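You operate a simulated robot arm through the tools that you are given. There is no shell and no other tool.

You run a simulated robot arm. Do the job below in one go: nothing can be reset, and whatever is moved stays where it is left.

Task
Bring the slim plunger down on to the bed and plug the column again.
Fine: park the white stop plug in its well, loosen the plunger screw and stop at the beads. Tighten the screw and put the plug back in the lower tube port. Where these are worked on the way, their far stop is far enough and under half their travel is too little: plunger screw.
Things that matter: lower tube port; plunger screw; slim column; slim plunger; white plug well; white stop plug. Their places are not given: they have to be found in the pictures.

The check looks at the end state, three seconds after you hand in, the way a careful person would. Anything else that was tipped, shoved, dropped, spilled or broken makes it a failure.

Robot
A 7-joint arm with a two-finger gripper, fixed in place. Base frame: the origin is at the foot of the arm, x ahead of it, y to its left, z up. Readings come in cm, degrees, newtons and seconds.
With the tool pointing down near the work surface it reaches from about 10 to 68 cm from the base axis. Its first joint turns from -166.0 to 166.0 degrees. Payload 2.45 kg.
The tool frame sits at the grasp point between the pads (the TCP): z along the fingers, y along the line on which they close. The tips reach 2.7 cm beyond it. The gripper opens to 8 cm. The gripper's body begins 5.4 cm behind the TCP.
Orientation is that of the tool frame in the base frame, as [roll, pitch, yaw] about the fixed x, y, z axes, in that order (R = Rz(yaw) Ry(pitch) Rx(roll)). With the fingers straight down and closing along the base's y, the tool's x points along the base's -x, its y along +y and its z along -z.

Tools
- The arm moves only by the tool apply_moves. Its argument "motion" is a list of rows, each a list of 6 numbers: the shift along the tool's x, y, z in cm, then the turn, a rotation vector about the tool's x, y, z in degrees. In form: [[x, y, z, rx, ry, rz], ...]. A call has 1 to 20 rows; each row shifts and turns the commanded pose from where the row before left it, along the tool's axes as they then stand. "gripper" is the finger opening in cm, from 0 to 8, set as the call begins (left out, the last holds). A row lasts 0.2 s, in which the tool goes at most 5 cm and 8.6 degrees; a call with a longer step from one row to the next is refused whole, and so is a gripper value outside its range. Where a pose cannot be reached the arm comes as near as it can. A force on the tool above 40 N (or 10 N above the force at the start of the call, whichever is more), or a blocked arm, ends the call early, and 0.2 s more pass. Each finger travels about 15.3 cm/s and halts on what it meets, pressing with about 30 N; the grip force reading is that of the motor and also rises with nothing between the fingers. The clock runs only during rows and for 0.2 s after the last one: add rows that do not move to give the fingers time. The reply holds the time, the measured pose of the TCP, the force on the tool along the base axes, the opening and the grip force, in the units named above and with some noise, with the torque about the TCP (base axes, N m) and any sound that the robot's microphone picked up.
- Cameras (640 x 400 px; columns grow to the right, rows downward): "scene" is fixed at [4.97, -65.06, 137.88]; the picture's right is [0.80, -0.60, 0.00], its down [-0.22, -0.30, -0.93] and it looks along [0.56, 0.74, -0.37] (base axes); focal length 305 px, centre (320, 200). "wrist" rides on the gripper at [6.3, 1.2, -7.9] in the tool frame; the picture's right is [-0.19, 0.98, 0.00], its down [-0.72, -0.14, -0.68] and it looks along [-0.67, -0.13, 0.73] (tool axes); focal length 226 px, centre (320, 200).
- camera(camera): a new picture of that camera. It takes no simulated time.
- lift_body(by): slides the trunk up (or, below 0, down) by that many cm; the arm rides with it, the base frame stays. It gives what a move gives, with no picture.
- measure_at(camera, pixels): for up to 12 pixels [column, row] of the newest picture of that camera ("zoom" is the newest enlarged one), the place [x, y, z] in the base frame of the surface seen there, good to about 0.3 cm. It takes no simulated time.
- zoom(camera, box): a new picture of the part [left, top, right, bottom] of that camera's present view, enlarged. It takes no simulated time.
- finish_job(): hands the job in; it is judged then, once.

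Open the gripper and draw the arm clear of the work before you hand the job in, unless the task says otherwise.

The tools are called after "Call:" by a JSON object that holds its "api" and its "payload". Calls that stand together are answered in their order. apply_moves: Moves the arm, as the interface text tells. Its arguments: {"type":"object","properties":{"motion":{"type":"array","items":{"type":"array","items":{"type":"number"}}},"gripper":{"type":"number"}},"required":["motion"]} The other tools are called the same way: lift_body (by) slides the trunk up or down; camera (camera) takes a picture; measure_at (camera, pixels) gives the place of the surface under pixels of a picture; zoom (camera, box) takes an enlarged picture of a part of a camera's view; finish_job () hands the job in.

At the start:

```text
time_s: 0.0
tool_pos: [58.27, 10.35, 129.49]
tool_rot: [-179.9, 0.0, 180.0]
force: [-0.2, 0.4, 0.6]
ft_torque: [0.05, -0.01, 0.02]
opening: 7.98
grasp_force: 0.0
trunk travel left (down, up): [-30.0, 24.0]
```

scene: 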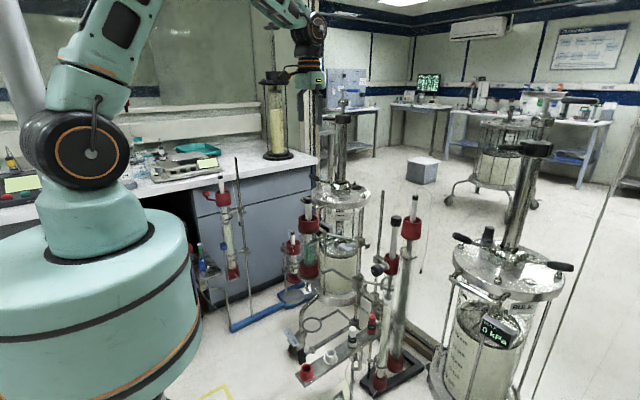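
wrist: 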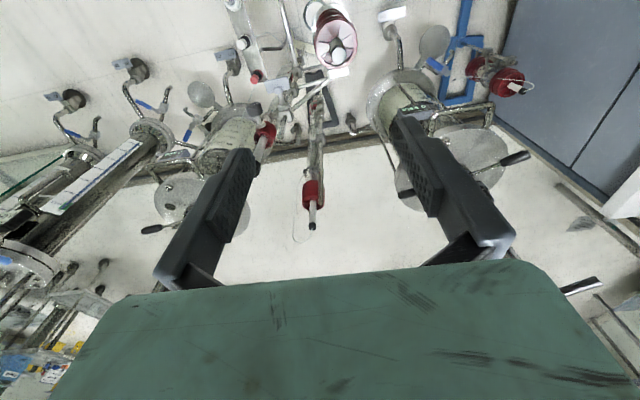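

The scene shows several columns with red caps around (300-415, 180-390). I'll zoom in on the work area to identify the slim column, its plunger, plug, and well.

Call:
{"api": "zoom", "payload": {"camera": "scene", "box": [270, 180, 450, 400]}}

Call:
{"api": "zoom", "payload": {"camera": "scene", "box": [180, 150, 340, 340]}}

Call:
{"api": "zoom", "payload": {"camera": "wrist", "box": [200, 0, 460, 240]}}

```text
1.82 times, centred on (360, 290) of scene
```

zoom: 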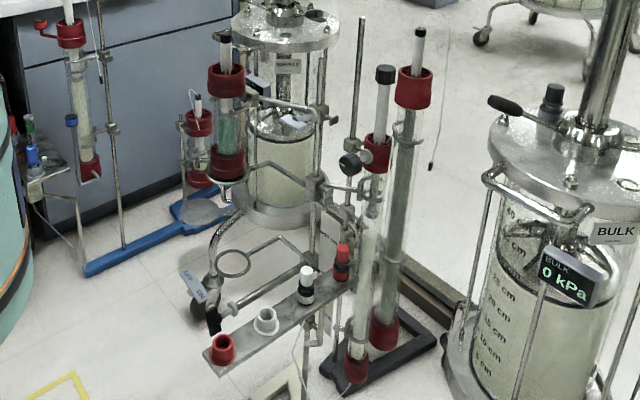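

```text
2.11 times, centred on (260, 245) of scene
```

zoom: 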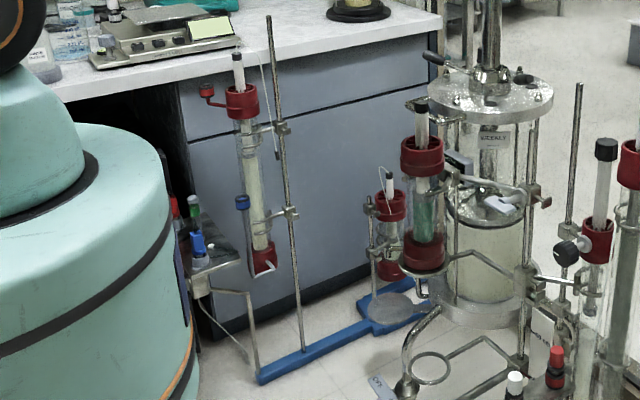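

```text
1.67 times, centred on (330, 120) of wrist
```

zoom: 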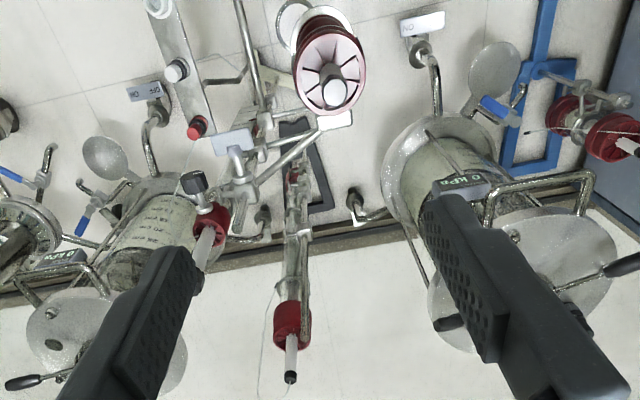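

Zooming closer on the shelf with plugs near scene (305-380, 310-385) and the knob at (378, 268).

Call:
{"api": "zoom", "payload": {"camera": "scene", "box": [290, 300, 390, 400]}}

Call:
{"api": "zoom", "payload": {"camera": "scene", "box": [350, 200, 440, 300]}}

Call:
{"api": "zoom", "payload": {"camera": "scene", "box": [340, 290, 440, 400]}}

Call:
{"api": "zoom", "payload": {"camera": "wrist", "box": [220, 0, 320, 100]}}

```text
4.00 times, centred on (340, 350) of scene
```

zoom: 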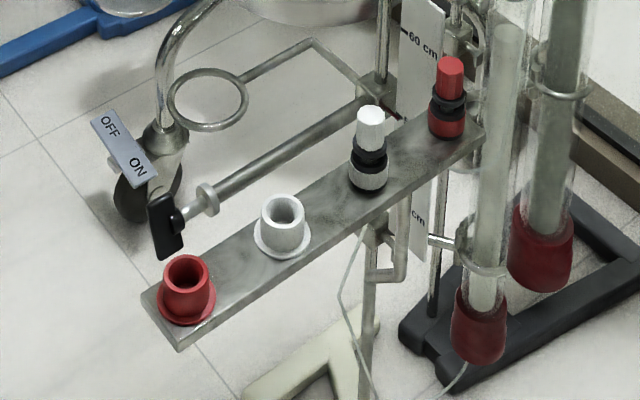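

```text
4.00 times, centred on (395, 250) of scene
```

zoom: 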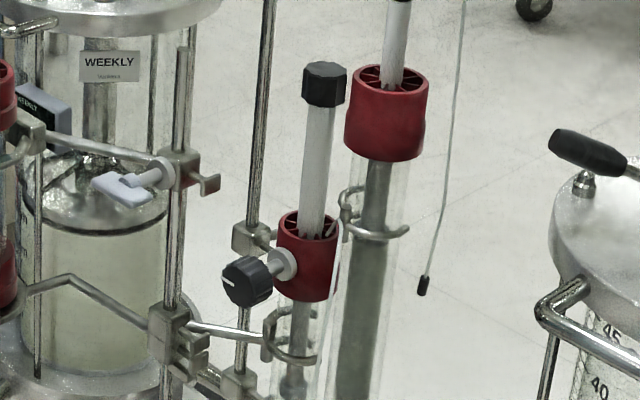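

```text
3.64 times, centred on (390, 345) of scene
```

zoom: 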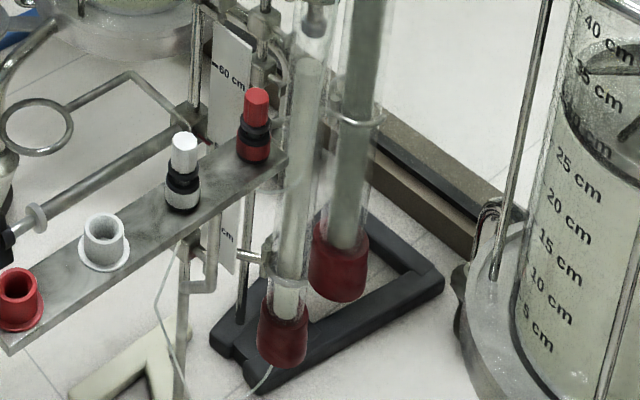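

```text
4.00 times, centred on (270, 50) of wrist
```

zoom: 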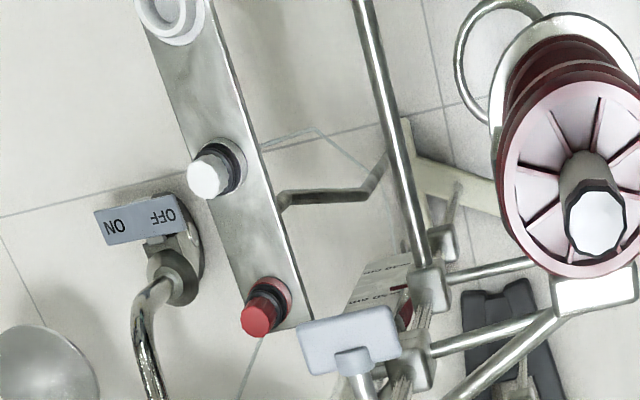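

The white stop plug sits in a port on the bar near scene (352, 333), the white well at (332, 356), the screw knob at (377, 270), and the plunger cap at (395, 221). I'll measure these points.

Call:
{"api": "zoom", "payload": {"camera": "scene", "box": [290, 300, 390, 400]}}

Call:
{"api": "measure_at", "payload": {"camera": "zoom", "pixels": [[370, 112], [369, 130], [369, 150], [369, 178], [283, 205], [283, 235], [284, 250], [160, 300], [470, 135], [450, 65], [187, 265], [330, 215]]}}

Call:
{"api": "measure_at", "payload": {"camera": "scene", "pixels": [[395, 218], [395, 223], [393, 240], [391, 254], [391, 268], [377, 270], [383, 267], [378, 265], [412, 200], [411, 230], [417, 198], [388, 295]]}}

```text
4.00 times, centred on (340, 350) of scene
```

zoom: 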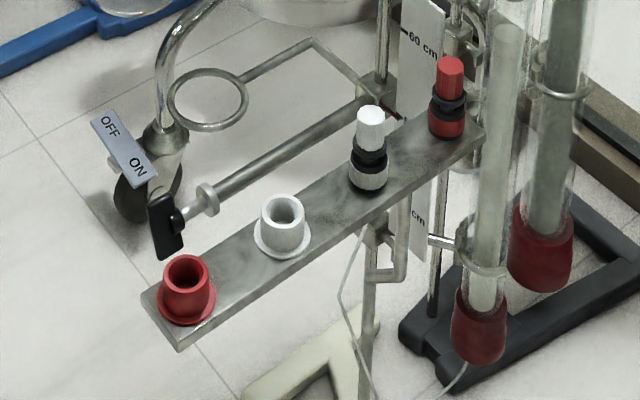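

```text
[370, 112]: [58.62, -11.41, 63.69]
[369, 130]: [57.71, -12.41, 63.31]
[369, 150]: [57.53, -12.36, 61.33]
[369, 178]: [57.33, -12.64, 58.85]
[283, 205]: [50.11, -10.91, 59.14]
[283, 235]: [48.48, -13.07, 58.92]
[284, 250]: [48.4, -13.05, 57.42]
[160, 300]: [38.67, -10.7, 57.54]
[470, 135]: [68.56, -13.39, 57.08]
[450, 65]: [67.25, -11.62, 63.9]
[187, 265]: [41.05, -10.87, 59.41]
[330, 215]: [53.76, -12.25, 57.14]
```

```text
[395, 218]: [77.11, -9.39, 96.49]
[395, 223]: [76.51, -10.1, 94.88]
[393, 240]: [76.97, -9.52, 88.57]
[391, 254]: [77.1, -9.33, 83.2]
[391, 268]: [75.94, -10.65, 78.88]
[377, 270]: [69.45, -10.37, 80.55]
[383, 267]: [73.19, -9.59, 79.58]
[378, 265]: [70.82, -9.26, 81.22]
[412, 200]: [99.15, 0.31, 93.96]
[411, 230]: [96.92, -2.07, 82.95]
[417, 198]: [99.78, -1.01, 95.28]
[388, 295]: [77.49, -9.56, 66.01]
```

Next I measure the obstacles around the bar and column (stand rods, clamps, ruler), plus the arm's shoulder height.

Call:
{"api": "measure_at", "payload": {"camera": "zoom", "pixels": [[165, 225], [208, 198], [300, 145], [390, 98], [240, 85], [120, 145], [420, 45], [438, 250], [385, 40], [360, 300], [400, 260], [460, 45]]}}

Call:
{"api": "measure_at", "payload": {"camera": "scene", "pixels": [[416, 175], [382, 195], [380, 250], [396, 160], [355, 270], [362, 292], [385, 292], [366, 247], [90, 150], [320, 230], [308, 225], [372, 295]]}}

Call:
{"api": "camera", "payload": {"camera": "scene"}}

```text
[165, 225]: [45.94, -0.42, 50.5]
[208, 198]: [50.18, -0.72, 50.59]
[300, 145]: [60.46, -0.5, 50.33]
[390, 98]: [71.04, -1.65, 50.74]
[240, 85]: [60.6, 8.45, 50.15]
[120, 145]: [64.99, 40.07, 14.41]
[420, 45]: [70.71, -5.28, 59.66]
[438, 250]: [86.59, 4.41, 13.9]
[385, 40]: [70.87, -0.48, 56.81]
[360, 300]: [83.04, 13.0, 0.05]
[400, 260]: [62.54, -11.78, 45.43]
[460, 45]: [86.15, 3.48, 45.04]
```

```text
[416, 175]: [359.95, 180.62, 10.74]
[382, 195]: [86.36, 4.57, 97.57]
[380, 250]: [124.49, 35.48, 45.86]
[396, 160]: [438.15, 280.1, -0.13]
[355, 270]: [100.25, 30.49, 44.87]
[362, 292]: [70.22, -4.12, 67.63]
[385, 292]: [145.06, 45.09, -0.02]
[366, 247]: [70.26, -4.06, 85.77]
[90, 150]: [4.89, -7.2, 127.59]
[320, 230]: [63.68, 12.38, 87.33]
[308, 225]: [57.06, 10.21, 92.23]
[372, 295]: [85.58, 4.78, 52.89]
```

```text
taken
```

scene: 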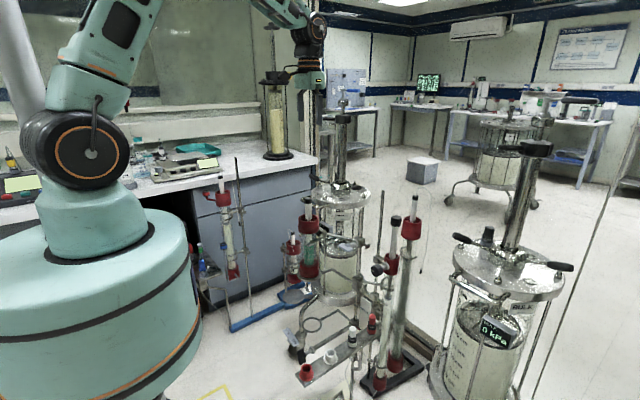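

The shoulder is at about z≈128 and a column with a tall plunger stands at (57,10,92), just under the tool. I'll move the tool sideways to about (45,-12,115) before lowering anything, then look with the wrist camera.

Call:
{"api": "apply_moves", "payload": {"motion": [[1.66, -2.8, 0, 0, 0, 0], [1.66, -2.8, 0, 0, 0, 0], [1.66, -2.8, 0, 0, 0, 0], [1.66, -2.8, 0, 0, 0, 0], [1.66, -2.8, 1.8, 0, 0, 0], [1.66, -2.8, 1.8, 0, 0, 0], [1.66, -2.8, 1.8, 0, 0, 0], [1.66, -2.8, 1.8, 0, 0, 0], [0, 0, 3.5, 0, 0, 0], [0, 0, 3.5, 0, 0, 0]]}}

Call:
{"api": "camera", "payload": {"camera": "wrist"}}

Call:
{"api": "camera", "payload": {"camera": "scene"}}

```text
time_s: 2.2
tool_pos: [44.77, -12.09, 115.16]
tool_rot: [-180.0, 0.1, -180.0]
force: [0.5, -0.3, 0.0]
ft_torque: [0.02, 0.01, 0.02]
opening: 8.01
grasp_force: 0.1
trunk travel left (down, up): [-30.0, 24.0]
```

```text
taken
```

wrist: 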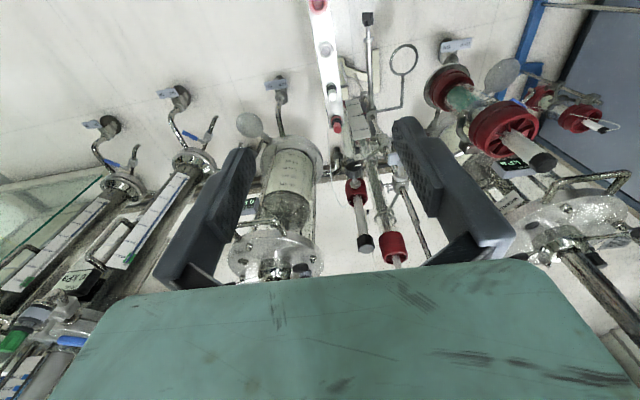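

```text
taken
```

scene: 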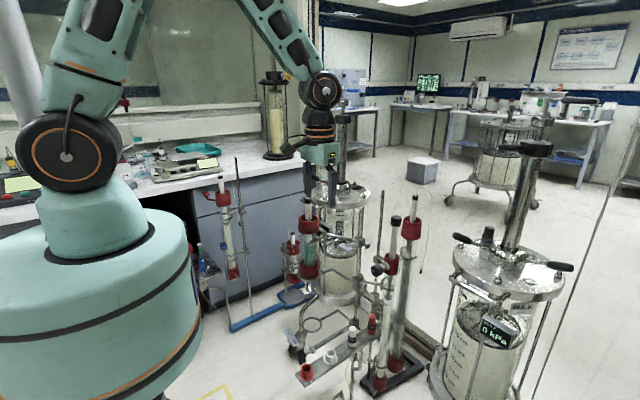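

The wrist view shows the bar at (330, 60), white plug at (331, 90), red plug at (337,125), and the slim column with knob at about (355,165). Zooming in and measuring.

Call:
{"api": "zoom", "payload": {"camera": "wrist", "box": [290, 0, 410, 130]}}

Call:
{"api": "zoom", "payload": {"camera": "wrist", "box": [310, 120, 430, 270]}}

```text
3.08 times, centred on (350, 65) of wrist
```

zoom: 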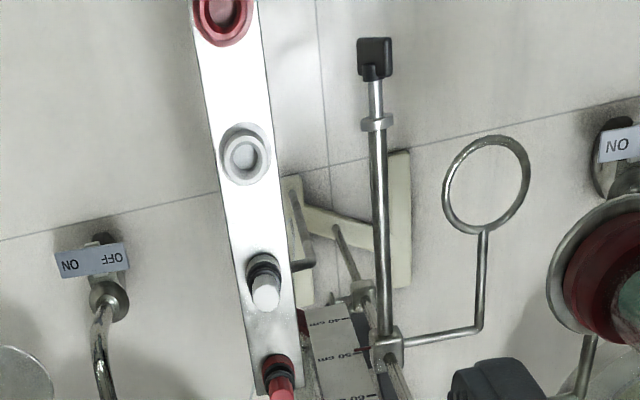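

```text
2.67 times, centred on (370, 195) of wrist
```

zoom: 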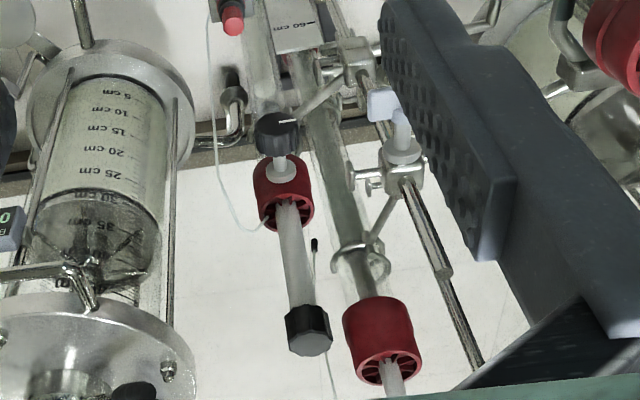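

Measuring knob and plunger parts in this zoom: knob around (277,135), collar (283,185), rod (295,250), cap (308,330).

Call:
{"api": "measure_at", "payload": {"camera": "zoom", "pixels": [[277, 135], [262, 135], [295, 130], [280, 165], [283, 180], [293, 215], [297, 270], [305, 320], [308, 345], [326, 345], [289, 343], [382, 105]]}}

Call:
{"api": "measure_at", "payload": {"camera": "wrist", "pixels": [[331, 96], [330, 90], [331, 85], [326, 50], [325, 47], [330, 49], [322, 55], [338, 130], [337, 120], [385, 152], [397, 170], [391, 190]]}}

```text
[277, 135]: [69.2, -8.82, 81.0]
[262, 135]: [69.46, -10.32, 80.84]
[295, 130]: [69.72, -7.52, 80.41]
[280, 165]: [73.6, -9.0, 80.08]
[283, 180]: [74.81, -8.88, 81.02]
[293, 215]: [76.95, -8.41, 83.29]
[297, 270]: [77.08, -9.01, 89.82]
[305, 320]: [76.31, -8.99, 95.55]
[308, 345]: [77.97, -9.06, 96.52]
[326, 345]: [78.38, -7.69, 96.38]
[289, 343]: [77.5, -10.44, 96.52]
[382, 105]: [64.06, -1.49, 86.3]
```

```text
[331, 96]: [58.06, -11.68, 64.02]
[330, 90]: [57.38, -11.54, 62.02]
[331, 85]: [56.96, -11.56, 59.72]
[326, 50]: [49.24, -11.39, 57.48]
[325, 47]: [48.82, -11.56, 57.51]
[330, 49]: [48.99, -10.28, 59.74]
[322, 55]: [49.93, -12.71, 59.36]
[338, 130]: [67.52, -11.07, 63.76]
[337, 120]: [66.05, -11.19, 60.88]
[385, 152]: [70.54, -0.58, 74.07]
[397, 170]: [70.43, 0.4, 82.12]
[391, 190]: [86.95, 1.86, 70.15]
```

The plug handle top is at about (58.3,-11.7,64), the well at about (49.3,-11.5), the knob face at (69.2,-9.0,80.7) facing -x, and the plunger cap at (77.8,-9.05,96.5). There is free space under the arm, so I lower the trunk to bring the shoulder nearer the work height.

Call:
{"api": "lift_body", "payload": {"by": -20}}

Call:
{"api": "camera", "payload": {"camera": "scene"}}

Call:
{"api": "camera", "payload": {"camera": "wrist"}}

```text
time_s: 4.4
tool_pos: [44.82, -12.04, 95.28]
tool_rot: [180.0, 0.1, 179.9]
force: [0.2, -0.1, 0.9]
ft_torque: [-0.01, -0.02, -0.02]
opening: 8.01
grasp_force: 0.1
trunk travel left (down, up): [-10.0, 44.0]
```

```text
taken
```

scene: 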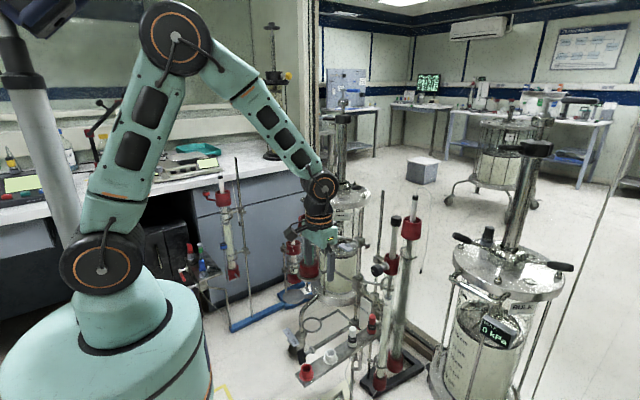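

```text
taken
```

wrist: 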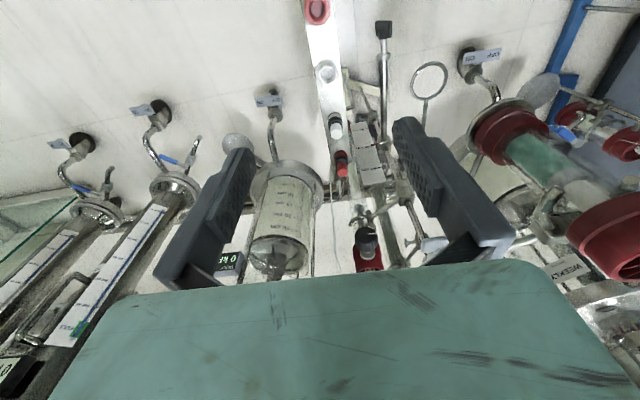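

Now shoulder is lower; nothing touched. Zoom on the bar in the wrist view to measure the white plug (335,125), its port and the well (326,72).

Call:
{"api": "zoom", "payload": {"camera": "wrist", "box": [295, 0, 375, 190]}}

Call:
{"api": "zoom", "payload": {"camera": "wrist", "box": [305, 50, 365, 150]}}

```text
2.11 times, centred on (335, 95) of wrist
```

zoom: 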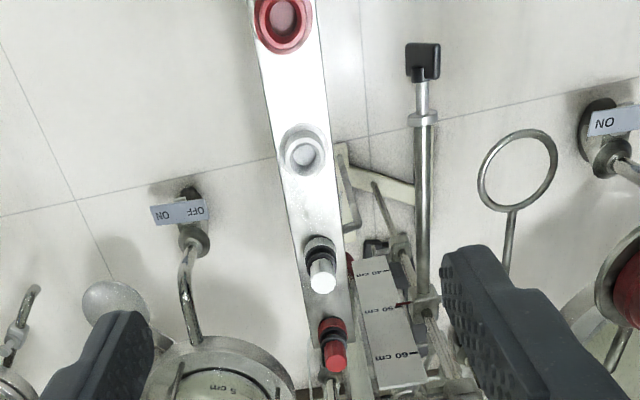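

```text
4.00 times, centred on (335, 100) of wrist
```

zoom: 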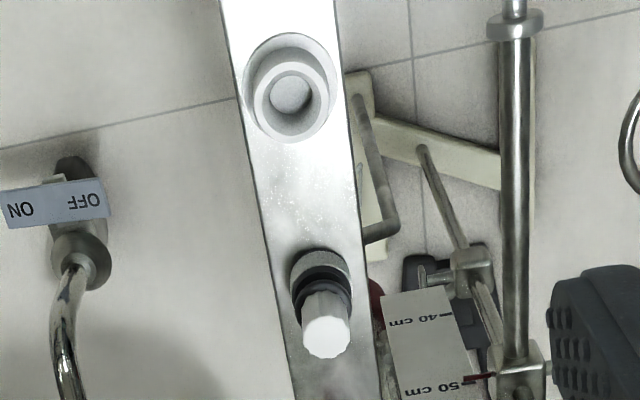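

Measure the plug top edges and the well rim in this zoom.

Call:
{"api": "measure_at", "payload": {"camera": "zoom", "pixels": [[328, 342], [307, 335], [346, 345], [328, 322], [325, 300], [322, 282], [318, 262], [297, 270], [290, 92], [262, 100], [317, 95], [290, 63]]}}

Call:
{"api": "measure_at", "payload": {"camera": "zoom", "pixels": [[290, 128], [328, 354], [350, 310], [303, 310], [290, 135], [250, 200], [345, 200], [292, 45], [250, 95], [335, 90]]}}

```text
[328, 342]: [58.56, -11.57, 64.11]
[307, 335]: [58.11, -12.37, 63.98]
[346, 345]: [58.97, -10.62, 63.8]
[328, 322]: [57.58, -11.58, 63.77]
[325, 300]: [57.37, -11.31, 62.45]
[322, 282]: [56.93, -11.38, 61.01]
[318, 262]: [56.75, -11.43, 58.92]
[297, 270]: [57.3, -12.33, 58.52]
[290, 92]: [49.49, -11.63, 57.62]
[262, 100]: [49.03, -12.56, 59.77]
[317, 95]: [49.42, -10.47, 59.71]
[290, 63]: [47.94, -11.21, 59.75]
```

```text
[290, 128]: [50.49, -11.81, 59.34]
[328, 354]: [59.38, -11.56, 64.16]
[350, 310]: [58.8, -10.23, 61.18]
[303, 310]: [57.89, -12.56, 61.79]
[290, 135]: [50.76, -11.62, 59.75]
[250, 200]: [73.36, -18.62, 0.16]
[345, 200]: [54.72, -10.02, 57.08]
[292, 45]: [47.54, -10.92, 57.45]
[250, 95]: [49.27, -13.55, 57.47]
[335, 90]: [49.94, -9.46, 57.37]
```

Plug handle centre ≈ (58.4,-11.55), top z≈64; well centre ≈ (49.3,-11.5), rim z≈59.7. I'll come down to z≈76 behind the plug for a close oblique look.

Call:
{"api": "apply_moves", "payload": {"motion": [[-0.5, 0.08, 3.2, 0, 0, 0], [-0.5, 0.08, 3.2, 0, 0, 0], [-0.5, 0.08, 3.2, 0, 0, 0], [-0.5, 0.08, 3.2, 0, 0, 0], [-0.5, 0.08, 3.2, 0, 0, 0], [-0.5, 0.08, 3.2, 0, 0, 0], [0, 0, 0, 0, 0, 0]]}}

Call:
{"api": "camera", "payload": {"camera": "wrist"}}

Call:
{"api": "zoom", "payload": {"camera": "wrist", "box": [260, 80, 400, 240]}}

```text
time_s: 6.0
tool_pos: [47.81, -11.79, 76.18]
tool_rot: [180.0, 0.1, 180.0]
force: [0.0, -0.4, 0.4]
ft_torque: [0.0, 0.01, 0.01]
opening: 7.99
grasp_force: 0.0
trunk travel left (down, up): [-10.0, 44.0]
```

```text
taken
```

wrist: 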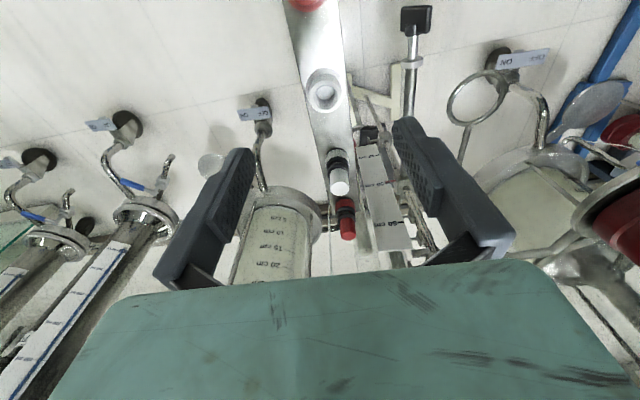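

```text
2.50 times, centred on (330, 160) of wrist
```

zoom: 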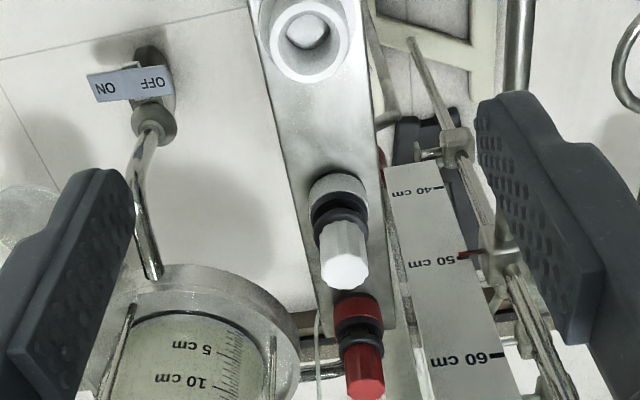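

Closer zoom on the plug at (340,175) to see how handle, black collar and port are stacked.

Call:
{"api": "zoom", "payload": {"camera": "wrist", "box": [315, 135, 365, 205]}}

Call:
{"api": "measure_at", "payload": {"camera": "zoom", "pixels": [[335, 335], [335, 300], [330, 270], [330, 240], [325, 215], [320, 195], [320, 180], [315, 150], [300, 300], [370, 300], [285, 215], [365, 210]]}}

```text
5.71 times, centred on (340, 170) of wrist
```

zoom: 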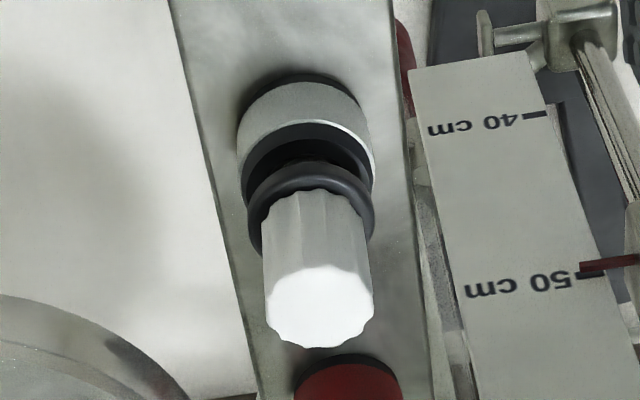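

```text
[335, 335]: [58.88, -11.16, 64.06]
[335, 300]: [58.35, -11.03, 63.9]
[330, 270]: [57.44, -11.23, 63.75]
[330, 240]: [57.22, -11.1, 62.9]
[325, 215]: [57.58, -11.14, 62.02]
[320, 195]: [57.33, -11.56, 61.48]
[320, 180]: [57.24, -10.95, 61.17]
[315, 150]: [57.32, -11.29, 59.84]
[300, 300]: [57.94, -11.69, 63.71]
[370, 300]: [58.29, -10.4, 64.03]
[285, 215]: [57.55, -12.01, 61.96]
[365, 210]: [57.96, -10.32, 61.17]
```

The plug is a ribbed white handle (z≈61.9–64) over a black flange and stem. I'll go above it at (58.4,-11.45) and check alignment before descending.

Call:
{"api": "apply_moves", "payload": {"motion": [[-2.65, 0.08, 0.6, 0, 0, 0], [-2.65, 0.08, 0.6, 0, 0, 0], [-2.65, 0.08, 0.6, 0, 0, 0], [-2.65, 0.1, 0.6, 0, 0, 0], [0, 0, 2.0, 0, 0, 0], [0, 0, 2.0, 0, 0, 0], [0, 0, 0, 0, 0, 0]]}}

Call:
{"api": "camera", "payload": {"camera": "wrist"}}

Call:
{"api": "zoom", "payload": {"camera": "scene", "box": [290, 260, 420, 380]}}

```text
time_s: 7.6
tool_pos: [58.42, -11.18, 69.54]
tool_rot: [-180.0, 0.0, 180.0]
force: [-0.1, -0.1, 0.6]
ft_torque: [-0.02, 0.04, 0.03]
opening: 8.01
grasp_force: 0.0
trunk travel left (down, up): [-10.0, 44.0]
```

```text
taken
```

wrist: 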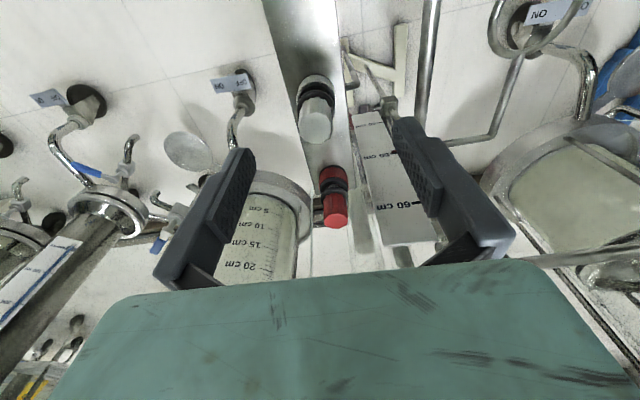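

```text
3.33 times, centred on (355, 320) of scene
```

zoom: 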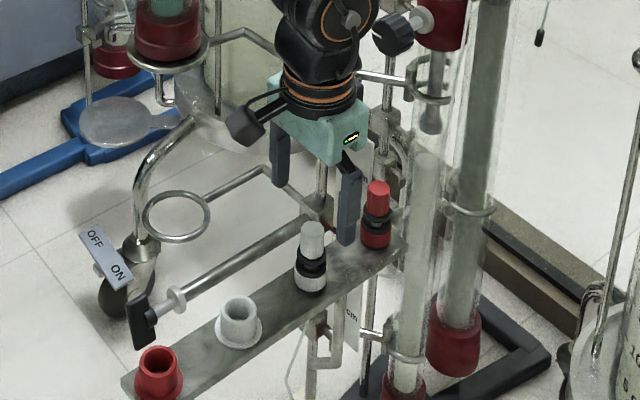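

The TCP axis projects near column 320 at the plug's depth, and the plug top appears at about (316,126), so it's within ~0.3 cm. I'll measure precisely once more.

Call:
{"api": "zoom", "payload": {"camera": "wrist", "box": [285, 65, 355, 155]}}

Call:
{"api": "measure_at", "payload": {"camera": "zoom", "pixels": [[285, 280], [285, 250], [285, 310], [255, 280], [315, 280], [285, 220], [285, 190], [285, 160], [285, 130], [285, 80]]}}

```text
4.44 times, centred on (320, 110) of wrist
```

zoom: 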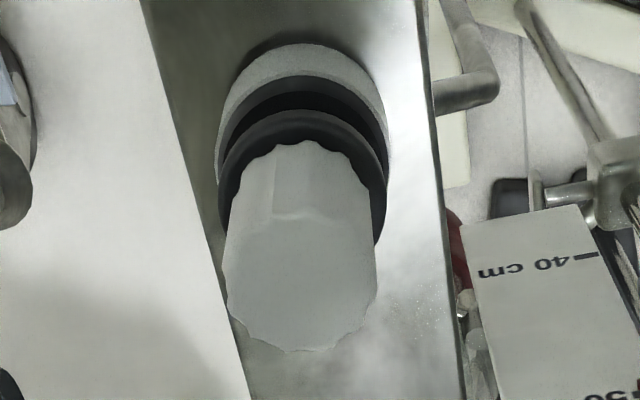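

```text
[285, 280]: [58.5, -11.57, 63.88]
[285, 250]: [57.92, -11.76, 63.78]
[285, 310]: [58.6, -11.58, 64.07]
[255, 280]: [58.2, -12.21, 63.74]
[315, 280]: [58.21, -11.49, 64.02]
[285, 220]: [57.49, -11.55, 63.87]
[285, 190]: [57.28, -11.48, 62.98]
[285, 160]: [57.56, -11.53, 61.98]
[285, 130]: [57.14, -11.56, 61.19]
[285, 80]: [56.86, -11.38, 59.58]
```

Plug centre ≈ (58.35,-11.5), top z≈64. I shift by -0.3 in y and descend to TCP z≈64.6 (tips at ≈61.9, just above the flange) with a 5 cm opening.

Call:
{"api": "apply_moves", "payload": {"motion": [[0.05, -0.3, 1.5, 0, 0, 0], [0, 0, 1.5, 0, 0, 0], [0, 0, 1.2, 0, 0, 0], [0, 0, 0.7, 0, 0, 0], [0, 0, 0, 0, 0, 0]], "gripper": 5}}

Call:
{"api": "zoom", "payload": {"camera": "wrist", "box": [240, 80, 400, 220]}}

Call:
{"api": "zoom", "payload": {"camera": "scene", "box": [320, 280, 400, 360]}}

```text
time_s: 8.8
tool_pos: [58.38, -11.48, 64.61]
tool_rot: [-180.0, 0.0, -180.0]
force: [0.1, 0.0, 0.5]
ft_torque: [-0.05, 0.03, 0.01]
opening: 5.0
grasp_force: 0.0
trunk travel left (down, up): [-10.0, 44.0]
```

```text
2.86 times, centred on (320, 150) of wrist
```

zoom: 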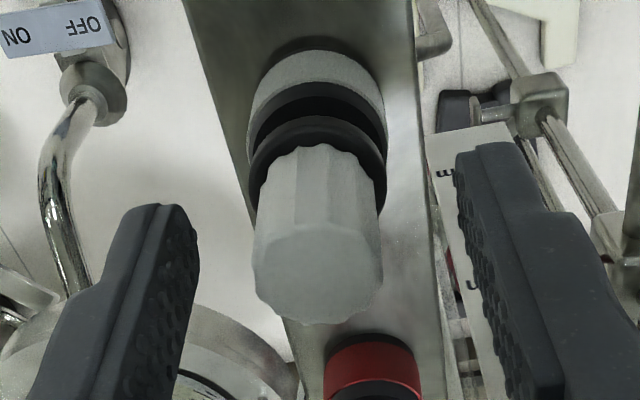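

```text
5.00 times, centred on (360, 320) of scene
```

zoom: 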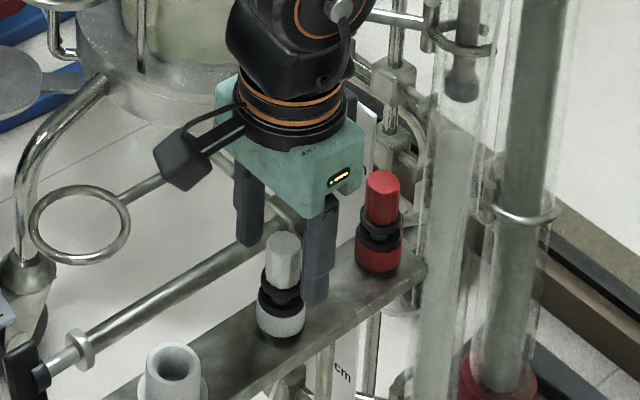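

The plug is centred between the fingers (inner faces at zoom columns ~197 and ~458, plug at ~318). Closing on the handle.

Call:
{"api": "apply_moves", "payload": {"motion": [[0, 0, 0, 0, 0, 0], [0, 0, 0, 0, 0, 0], [0, 0, 0, 0, 0, 0]], "gripper": 0.5}}

Call:
{"api": "zoom", "payload": {"camera": "wrist", "box": [240, 80, 400, 220]}}

```text
time_s: 9.6
tool_pos: [58.32, -11.3, 64.61]
tool_rot: [-180.0, 0.0, 180.0]
force: [0.0, -0.5, -0.4]
ft_torque: [-0.07, 0.0, 0.04]
opening: 1.98
grasp_force: 30.2
trunk travel left (down, up): [-10.0, 44.0]
```

```text
2.86 times, centred on (320, 150) of wrist
```

zoom: 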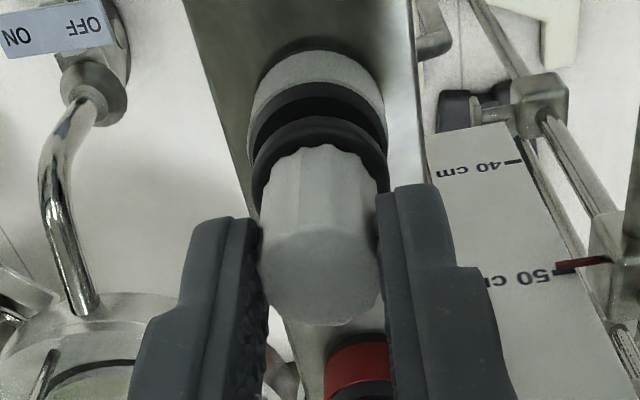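

Grip is firm at 1.98 cm opening. Now I pull straight up gently.

Call:
{"api": "apply_moves", "payload": {"motion": [[0, 0, -0.4, 0, 0, 0], [0, 0, -0.4, 0, 0, 0], [0, 0, -0.4, 0, 0, 0], [0, 0, -0.4, 0, 0, 0], [0, 0, -0.4, 0, 0, 0], [0, 0, -0.5, 0, 0, 0], [0, 0, -0.5, 0, 0, 0], [0, 0, -0.5, 0, 0, 0], [0, 0, -0.5, 0, 0, 0], [0, 0, 0, 0, 0, 0]]}}

Call:
{"api": "zoom", "payload": {"camera": "wrist", "box": [240, 50, 400, 220]}}

Call:
{"api": "zoom", "payload": {"camera": "scene", "box": [320, 280, 400, 360]}}

```text
time_s: 11.8
tool_pos: [58.34, -11.48, 68.75]
tool_rot: [180.0, 0.0, 180.0]
force: [0.7, 0.2, -0.4]
ft_torque: [-0.03, 0.0, -0.01]
opening: 1.97
grasp_force: 30.0
trunk travel left (down, up): [-10.0, 44.0]
```

```text
2.35 times, centred on (320, 135) of wrist
```

zoom: 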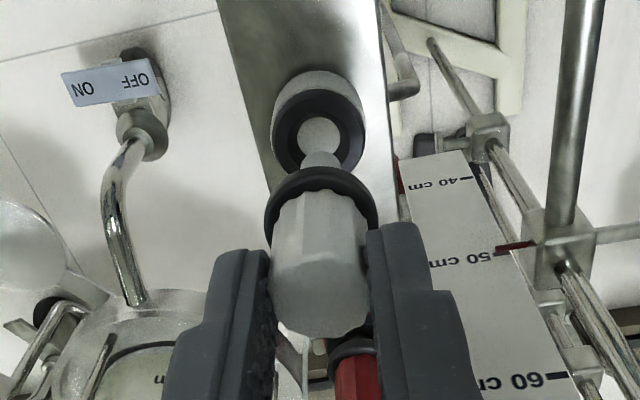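

```text
5.00 times, centred on (360, 320) of scene
```

zoom: 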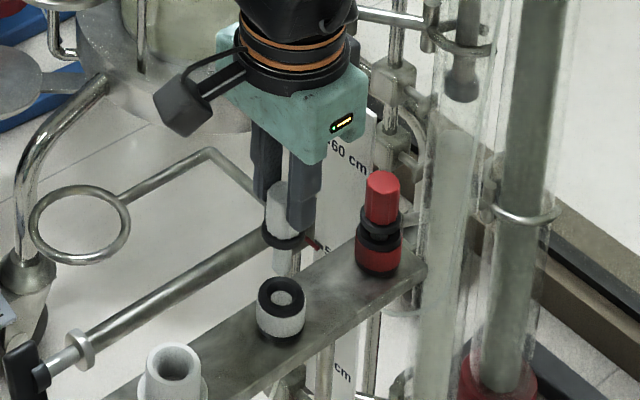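

The plug came out cleanly, showing a white stem below the flange. Measuring stem tip, port top and well rim.

Call:
{"api": "measure_at", "payload": {"camera": "zoom", "pixels": [[283, 238], [283, 252], [283, 268], [283, 272], [281, 280], [281, 290], [283, 297], [281, 303], [281, 325], [175, 345], [175, 362], [175, 375]]}}

Call:
{"api": "zoom", "payload": {"camera": "wrist", "box": [280, 60, 360, 140]}}

Call:
{"api": "measure_at", "payload": {"camera": "zoom", "pixels": [[315, 120], [315, 155], [345, 110], [285, 160], [380, 160], [318, 215], [318, 250], [320, 280], [265, 280], [375, 290]]}}

```text
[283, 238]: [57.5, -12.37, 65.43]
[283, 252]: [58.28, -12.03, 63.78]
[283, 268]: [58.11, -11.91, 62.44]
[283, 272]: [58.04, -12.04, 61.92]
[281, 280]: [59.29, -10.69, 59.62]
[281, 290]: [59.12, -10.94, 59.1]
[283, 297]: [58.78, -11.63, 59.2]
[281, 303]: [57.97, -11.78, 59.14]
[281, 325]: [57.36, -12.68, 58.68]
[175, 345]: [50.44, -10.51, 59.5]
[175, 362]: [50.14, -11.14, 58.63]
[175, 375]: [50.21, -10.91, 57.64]
```

```text
5.00 times, centred on (320, 100) of wrist
```

zoom: 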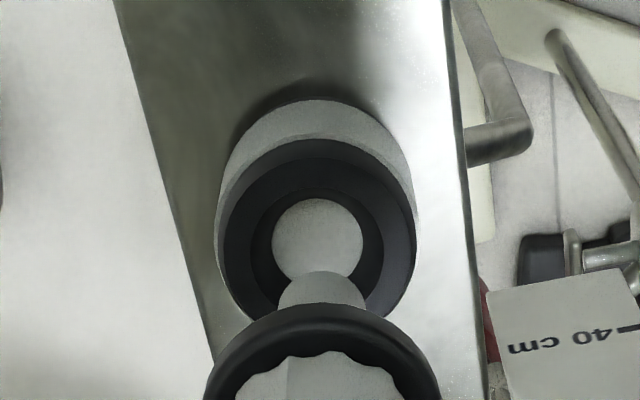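

```text
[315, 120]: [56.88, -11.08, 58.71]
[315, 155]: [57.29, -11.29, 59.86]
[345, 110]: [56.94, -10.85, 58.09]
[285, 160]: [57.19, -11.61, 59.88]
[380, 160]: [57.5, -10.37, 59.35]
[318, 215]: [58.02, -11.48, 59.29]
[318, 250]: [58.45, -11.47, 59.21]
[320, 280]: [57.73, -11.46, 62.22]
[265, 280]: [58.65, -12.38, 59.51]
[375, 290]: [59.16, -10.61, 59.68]
```

Stem tip is ≈6.8 cm below the TCP and the port is at ≈(58.3,-11.45), top z≈59.8. I lift slightly and carry the plug over the white well at about (49.3,-11.5).

Call:
{"api": "apply_moves", "payload": {"motion": [[0, 0, -1.2, 0, 0, 0], [1.8, 0, 0, 0, 0, 0], [1.8, 0, 0, 0, 0, 0], [1.8, 0, 0, 0, 0, 0], [1.8, 0, 0, 0, 0, 0], [1.8, 0, 0, 0, 0, 0], [0, 0, 0, 0, 0, 0]]}}

Call:
{"api": "zoom", "payload": {"camera": "wrist", "box": [270, 50, 370, 150]}}

Call:
{"api": "zoom", "payload": {"camera": "scene", "box": [300, 290, 370, 370]}}

```text
time_s: 13.4
tool_pos: [49.28, -11.31, 70.09]
tool_rot: [179.9, 0.0, -180.0]
force: [-0.4, 0.6, -1.0]
ft_torque: [-0.02, 0.03, -0.01]
opening: 2.03
grasp_force: 30.1
trunk travel left (down, up): [-10.0, 44.0]
```

```text
4.00 times, centred on (320, 100) of wrist
```

zoom: 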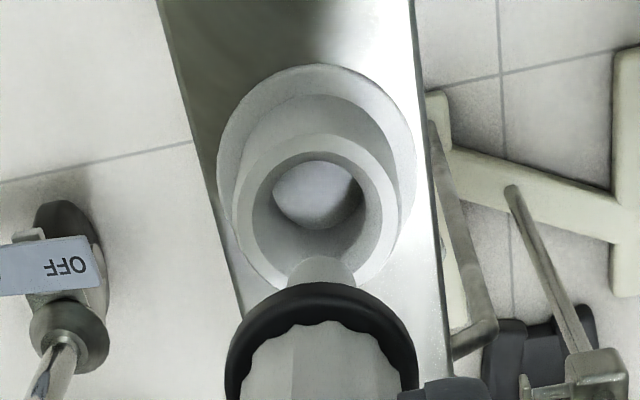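

```text
5.00 times, centred on (335, 330) of scene
```

zoom: 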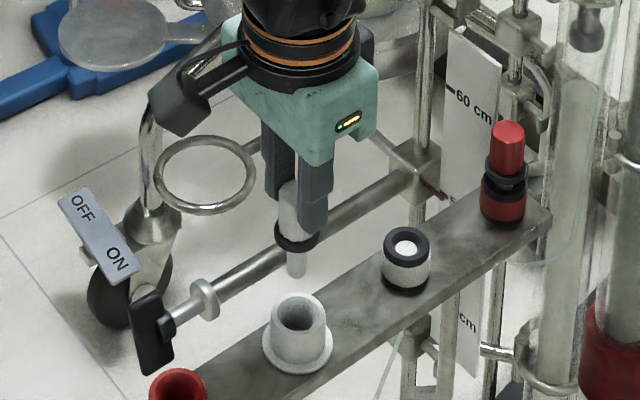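

The well's mouth centre projects to wrist ≈(319,102) versus the TCP axis ≈(320,101): alignment is within 0.1 cm. Lowering the stem into the well.

Call:
{"api": "apply_moves", "payload": {"motion": [[-0.05, -0.05, 1.2, 0, 0, 0], [0, 0, 1.2, 0, 0, 0], [0, 0, 1.2, 0, 0, 0], [0, 0, 0.8, 0, 0, 0], [0, 0, 0.5, 0, 0, 0], [0, 0, 0, 0, 0, 0]]}}

Call:
{"api": "zoom", "payload": {"camera": "scene", "box": [300, 290, 370, 370]}}

Call:
{"api": "zoom", "payload": {"camera": "wrist", "box": [270, 50, 370, 150]}}

```text
time_s: 14.8
tool_pos: [49.37, -11.52, 65.09]
tool_rot: [-180.0, 0.0, -179.9]
force: [-0.2, -0.3, 0.3]
ft_torque: [-0.01, -0.04, -0.01]
opening: 1.98
grasp_force: 29.6
trunk travel left (down, up): [-10.0, 44.0]
```

```text
5.00 times, centred on (335, 330) of scene
```

zoom: 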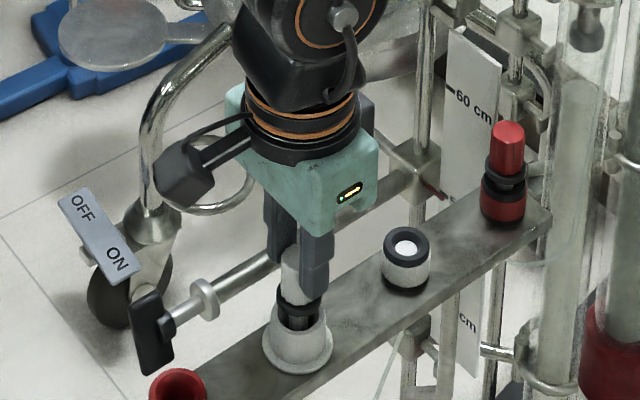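

```text
4.00 times, centred on (320, 100) of wrist
```

zoom: 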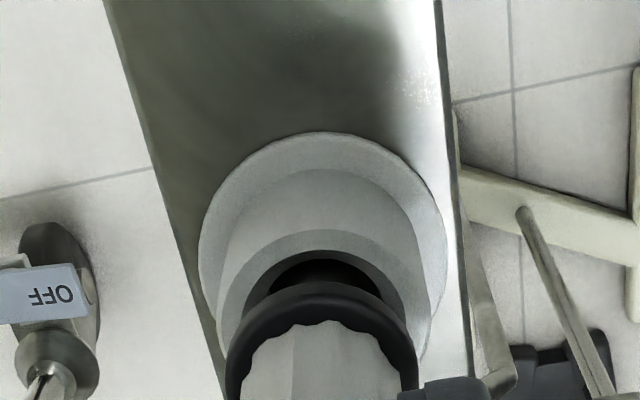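

Stem is inside the well, no contact force yet. I descend slowly to feel for the bottom.

Call:
{"api": "apply_moves", "payload": {"motion": [[0, 0, 0.15, 0, 0, 0], [0, 0, 0.15, 0, 0, 0], [0, 0, 0.15, 0, 0, 0], [0, 0, 0, 0, 0, 0]]}}

```text
time_s: 15.8
tool_pos: [49.49, -11.48, 64.64]
tool_rot: [-180.0, 0.0, 179.9]
force: [-0.9, 1.2, 5.6]
ft_torque: [0.22, 0.0, 0.0]
opening: 1.99
grasp_force: 29.9
trunk travel left (down, up): [-10.0, 44.0]
```

Contact force of 5.6 N appeared at TCP z≈64.6, the same height as when it was plugged. Checking visually.

Call:
{"api": "zoom", "payload": {"camera": "scene", "box": [305, 310, 365, 370]}}

Call:
{"api": "zoom", "payload": {"camera": "wrist", "box": [270, 70, 370, 170]}}

```text
6.67 times, centred on (335, 340) of scene
```

zoom: 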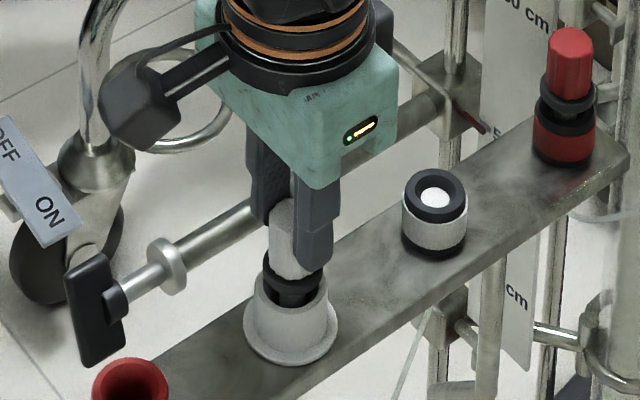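

```text
4.00 times, centred on (320, 120) of wrist
```

zoom: 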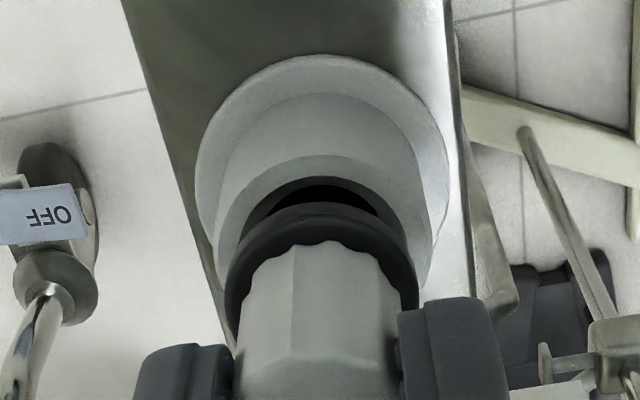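

The flange still sits about 1 cm above the rim, as it did in the port. I press 0.1 cm more to make sure the stem is on the bottom.

Call:
{"api": "apply_moves", "payload": {"motion": [[0, 0, 0.1, 0, 0, 0], [0, 0, 0, 0, 0, 0]]}}

```text
time_s: 16.4
tool_pos: [49.38, -11.57, 64.67]
tool_rot: [-180.0, 0.1, 180.0]
force: [-1.7, -0.8, 18.3]
ft_torque: [-0.17, 0.12, 0.0]
opening: 1.98
grasp_force: 30.2
trunk travel left (down, up): [-10.0, 44.0]
```

18 N at the same height: the stem stands on the well's bottom. I back off 0.1, open to 4 cm and rise straight up.

Call:
{"api": "apply_moves", "payload": {"motion": [[0, 0, -0.1, 0, 0, 0], [0, 0, 0, 0, 0, 0]]}}

Call:
{"api": "apply_moves", "payload": {"motion": [[0, 0, 0, 0, 0, 0], [0, 0, 0, 0, 0, 0], [0, 0, -1.0, 0, 0, 0], [0, 0, -2.0, 0, 0, 0], [0, 0, -3.0, 0, 0, 0], [0, 0, -4.0, 0, 0, 0], [0, 0, 0, 0, 0, 0]], "gripper": 4.5}}

Call:
{"api": "zoom", "payload": {"camera": "scene", "box": [305, 310, 365, 370]}}

Call:
{"api": "zoom", "payload": {"camera": "wrist", "box": [260, 50, 380, 180]}}

```text
time_s: 17.0
tool_pos: [49.46, -11.47, 64.53]
tool_rot: [180.0, 0.1, 180.0]
force: [2.4, 1.8, 11.2]
ft_torque: [0.17, -0.13, 0.03]
opening: 1.98
grasp_force: 30.4
trunk travel left (down, up): [-10.0, 44.0]
```

```text
time_s: 18.6
tool_pos: [49.3, -11.71, 74.75]
tool_rot: [180.0, 0.0, 180.0]
force: [0.6, 0.3, 0.2]
ft_torque: [-0.02, 0.0, -0.02]
opening: 4.51
grasp_force: 0.0
trunk travel left (down, up): [-10.0, 44.0]
```

```text
6.67 times, centred on (335, 340) of scene
```

zoom: 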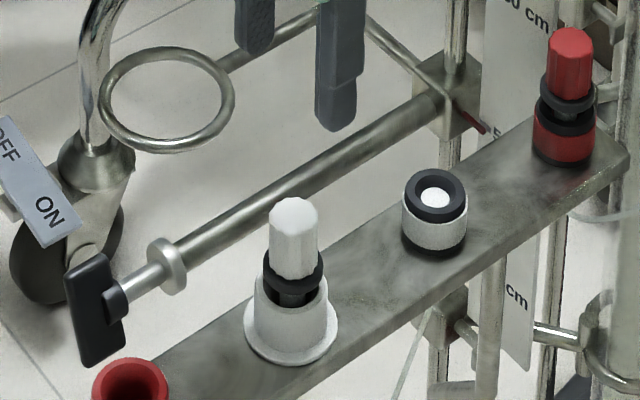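

```text
3.08 times, centred on (320, 115) of wrist
```

zoom: 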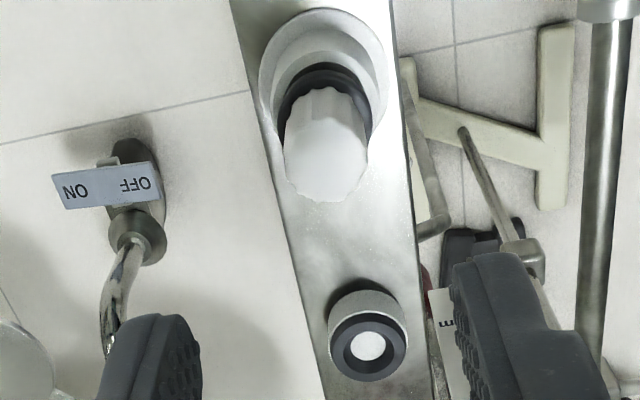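

Plug is parked upright in its well. Next I raise to z≈82 and pitch the tool to horizontal (fingers toward +x) to work the screw knob at (69.2,-9,80.6).

Call:
{"api": "apply_moves", "payload": {"motion": [[0, 0, -3.5, 0, 0, 0], [0, 0, -3.5, 0, 0, 0], [0, 0, 0, 0, -8.2, 0], [0, 0, 0, 0, -8.2, 0], [0, 0, 0, 0, -8.2, 0], [0, 0, 0, 0, -8.2, 0], [0, 0, 0, 0, -8.2, 0], [0, 0, 0, 0, -8.2, 0], [0, 0, 0, 0, -8.2, 0], [0, 0, 0, 0, -8.2, 0], [0, 0, 0, 0, -8.2, 0], [0, 0, 0, 0, -8.2, 0], [0, 0, 0, 0, -8.0, 0], [0, 0, 0, 0, 0, 0]]}}

Call:
{"api": "camera", "payload": {"camera": "scene"}}

Call:
{"api": "camera", "payload": {"camera": "wrist"}}

```text
time_s: 21.6
tool_pos: [49.4, -11.55, 81.68]
tool_rot: [7.5, 89.8, 7.5]
force: [0.7, 0.8, -0.1]
ft_torque: [0.02, -0.02, 0.01]
opening: 4.49
grasp_force: 0.0
trunk travel left (down, up): [-10.0, 44.0]
```

```text
taken
```

scene: 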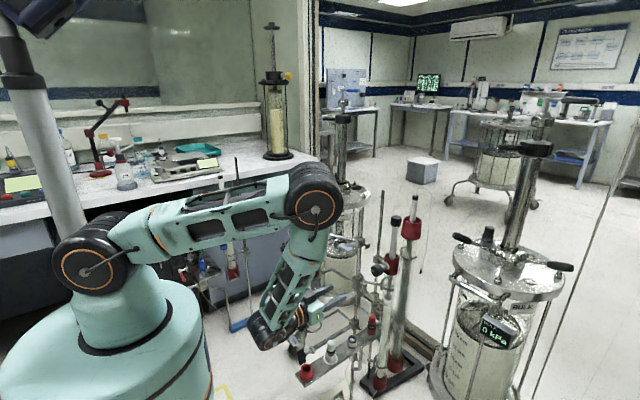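

```text
taken
```

wrist: 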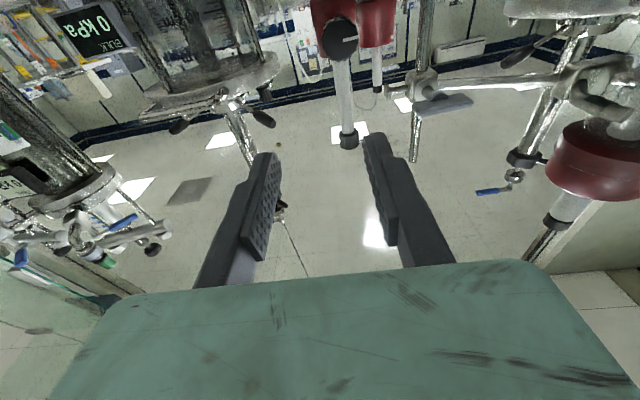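

The arm folded with elbow near scene (315,195) and wrist at (270,330); no contact force. I measure where the elbow and forearm are relative to the column at (57,10).

Call:
{"api": "measure_at", "payload": {"camera": "scene", "pixels": [[315, 195], [325, 170], [335, 200], [300, 250], [285, 290], [270, 330], [262, 335], [90, 265], [220, 215], [308, 225], [308, 205], [330, 260]]}}

Call:
{"api": "zoom", "payload": {"camera": "scene", "box": [220, 150, 420, 370]}}

Call:
{"api": "zoom", "payload": {"camera": "wrist", "box": [250, 0, 450, 160]}}

```text
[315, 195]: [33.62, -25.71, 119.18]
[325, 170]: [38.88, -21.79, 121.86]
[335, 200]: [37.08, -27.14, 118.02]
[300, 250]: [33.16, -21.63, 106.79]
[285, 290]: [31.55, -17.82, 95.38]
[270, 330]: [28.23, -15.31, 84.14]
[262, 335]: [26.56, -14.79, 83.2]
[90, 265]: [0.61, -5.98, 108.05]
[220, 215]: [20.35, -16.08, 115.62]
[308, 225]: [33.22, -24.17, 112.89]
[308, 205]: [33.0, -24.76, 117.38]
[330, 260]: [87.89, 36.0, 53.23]
```

```text
1.82 times, centred on (320, 260) of scene
```

zoom: 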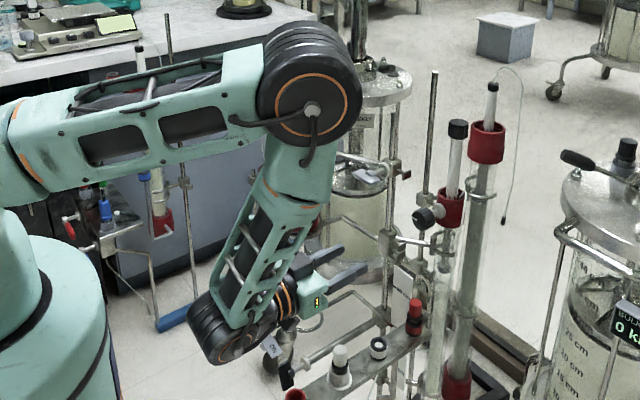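

```text
2.50 times, centred on (350, 80) of wrist
```

zoom: 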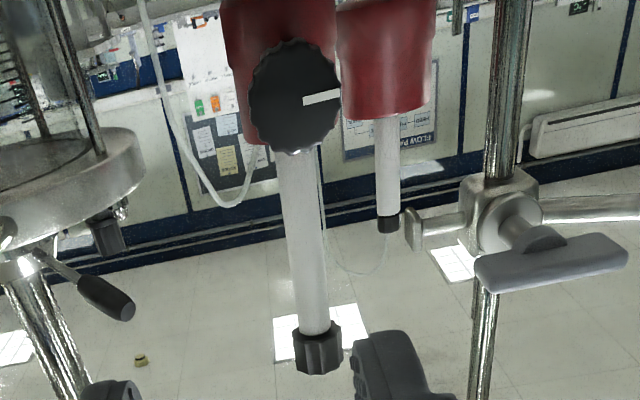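

The elbow is over free space at (35,-25,119). The knob face is visible in the wrist zoom at (297,95) with its white mark pointing right (+y). I measure the knob and the nearby paddle at (550,260).

Call:
{"api": "measure_at", "payload": {"camera": "zoom", "pixels": [[297, 95], [255, 100], [335, 100], [297, 50], [290, 145], [480, 270], [550, 265], [622, 252], [520, 220], [410, 230], [318, 340], [318, 370]]}}

Call:
{"api": "measure_at", "payload": {"camera": "zoom", "pixels": [[300, 180], [310, 300], [240, 130], [325, 30], [297, 70], [320, 97], [275, 97], [490, 330], [500, 130], [495, 20], [230, 60], [325, 140]]}}

```text
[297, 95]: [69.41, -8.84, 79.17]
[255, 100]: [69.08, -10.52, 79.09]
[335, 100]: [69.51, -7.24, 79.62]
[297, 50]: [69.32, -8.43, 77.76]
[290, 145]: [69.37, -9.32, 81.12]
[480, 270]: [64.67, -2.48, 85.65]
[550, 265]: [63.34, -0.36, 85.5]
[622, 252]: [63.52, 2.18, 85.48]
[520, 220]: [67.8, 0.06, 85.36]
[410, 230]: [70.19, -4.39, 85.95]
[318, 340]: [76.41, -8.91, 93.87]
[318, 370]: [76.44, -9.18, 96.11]
```

```text
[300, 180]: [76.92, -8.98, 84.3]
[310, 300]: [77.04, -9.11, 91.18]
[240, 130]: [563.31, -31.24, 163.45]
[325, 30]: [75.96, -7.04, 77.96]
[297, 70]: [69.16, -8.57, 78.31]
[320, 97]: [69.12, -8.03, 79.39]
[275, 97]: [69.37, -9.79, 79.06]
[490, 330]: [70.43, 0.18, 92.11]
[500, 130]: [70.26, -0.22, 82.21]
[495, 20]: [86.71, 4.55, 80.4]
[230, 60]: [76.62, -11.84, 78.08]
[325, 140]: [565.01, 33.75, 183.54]
```

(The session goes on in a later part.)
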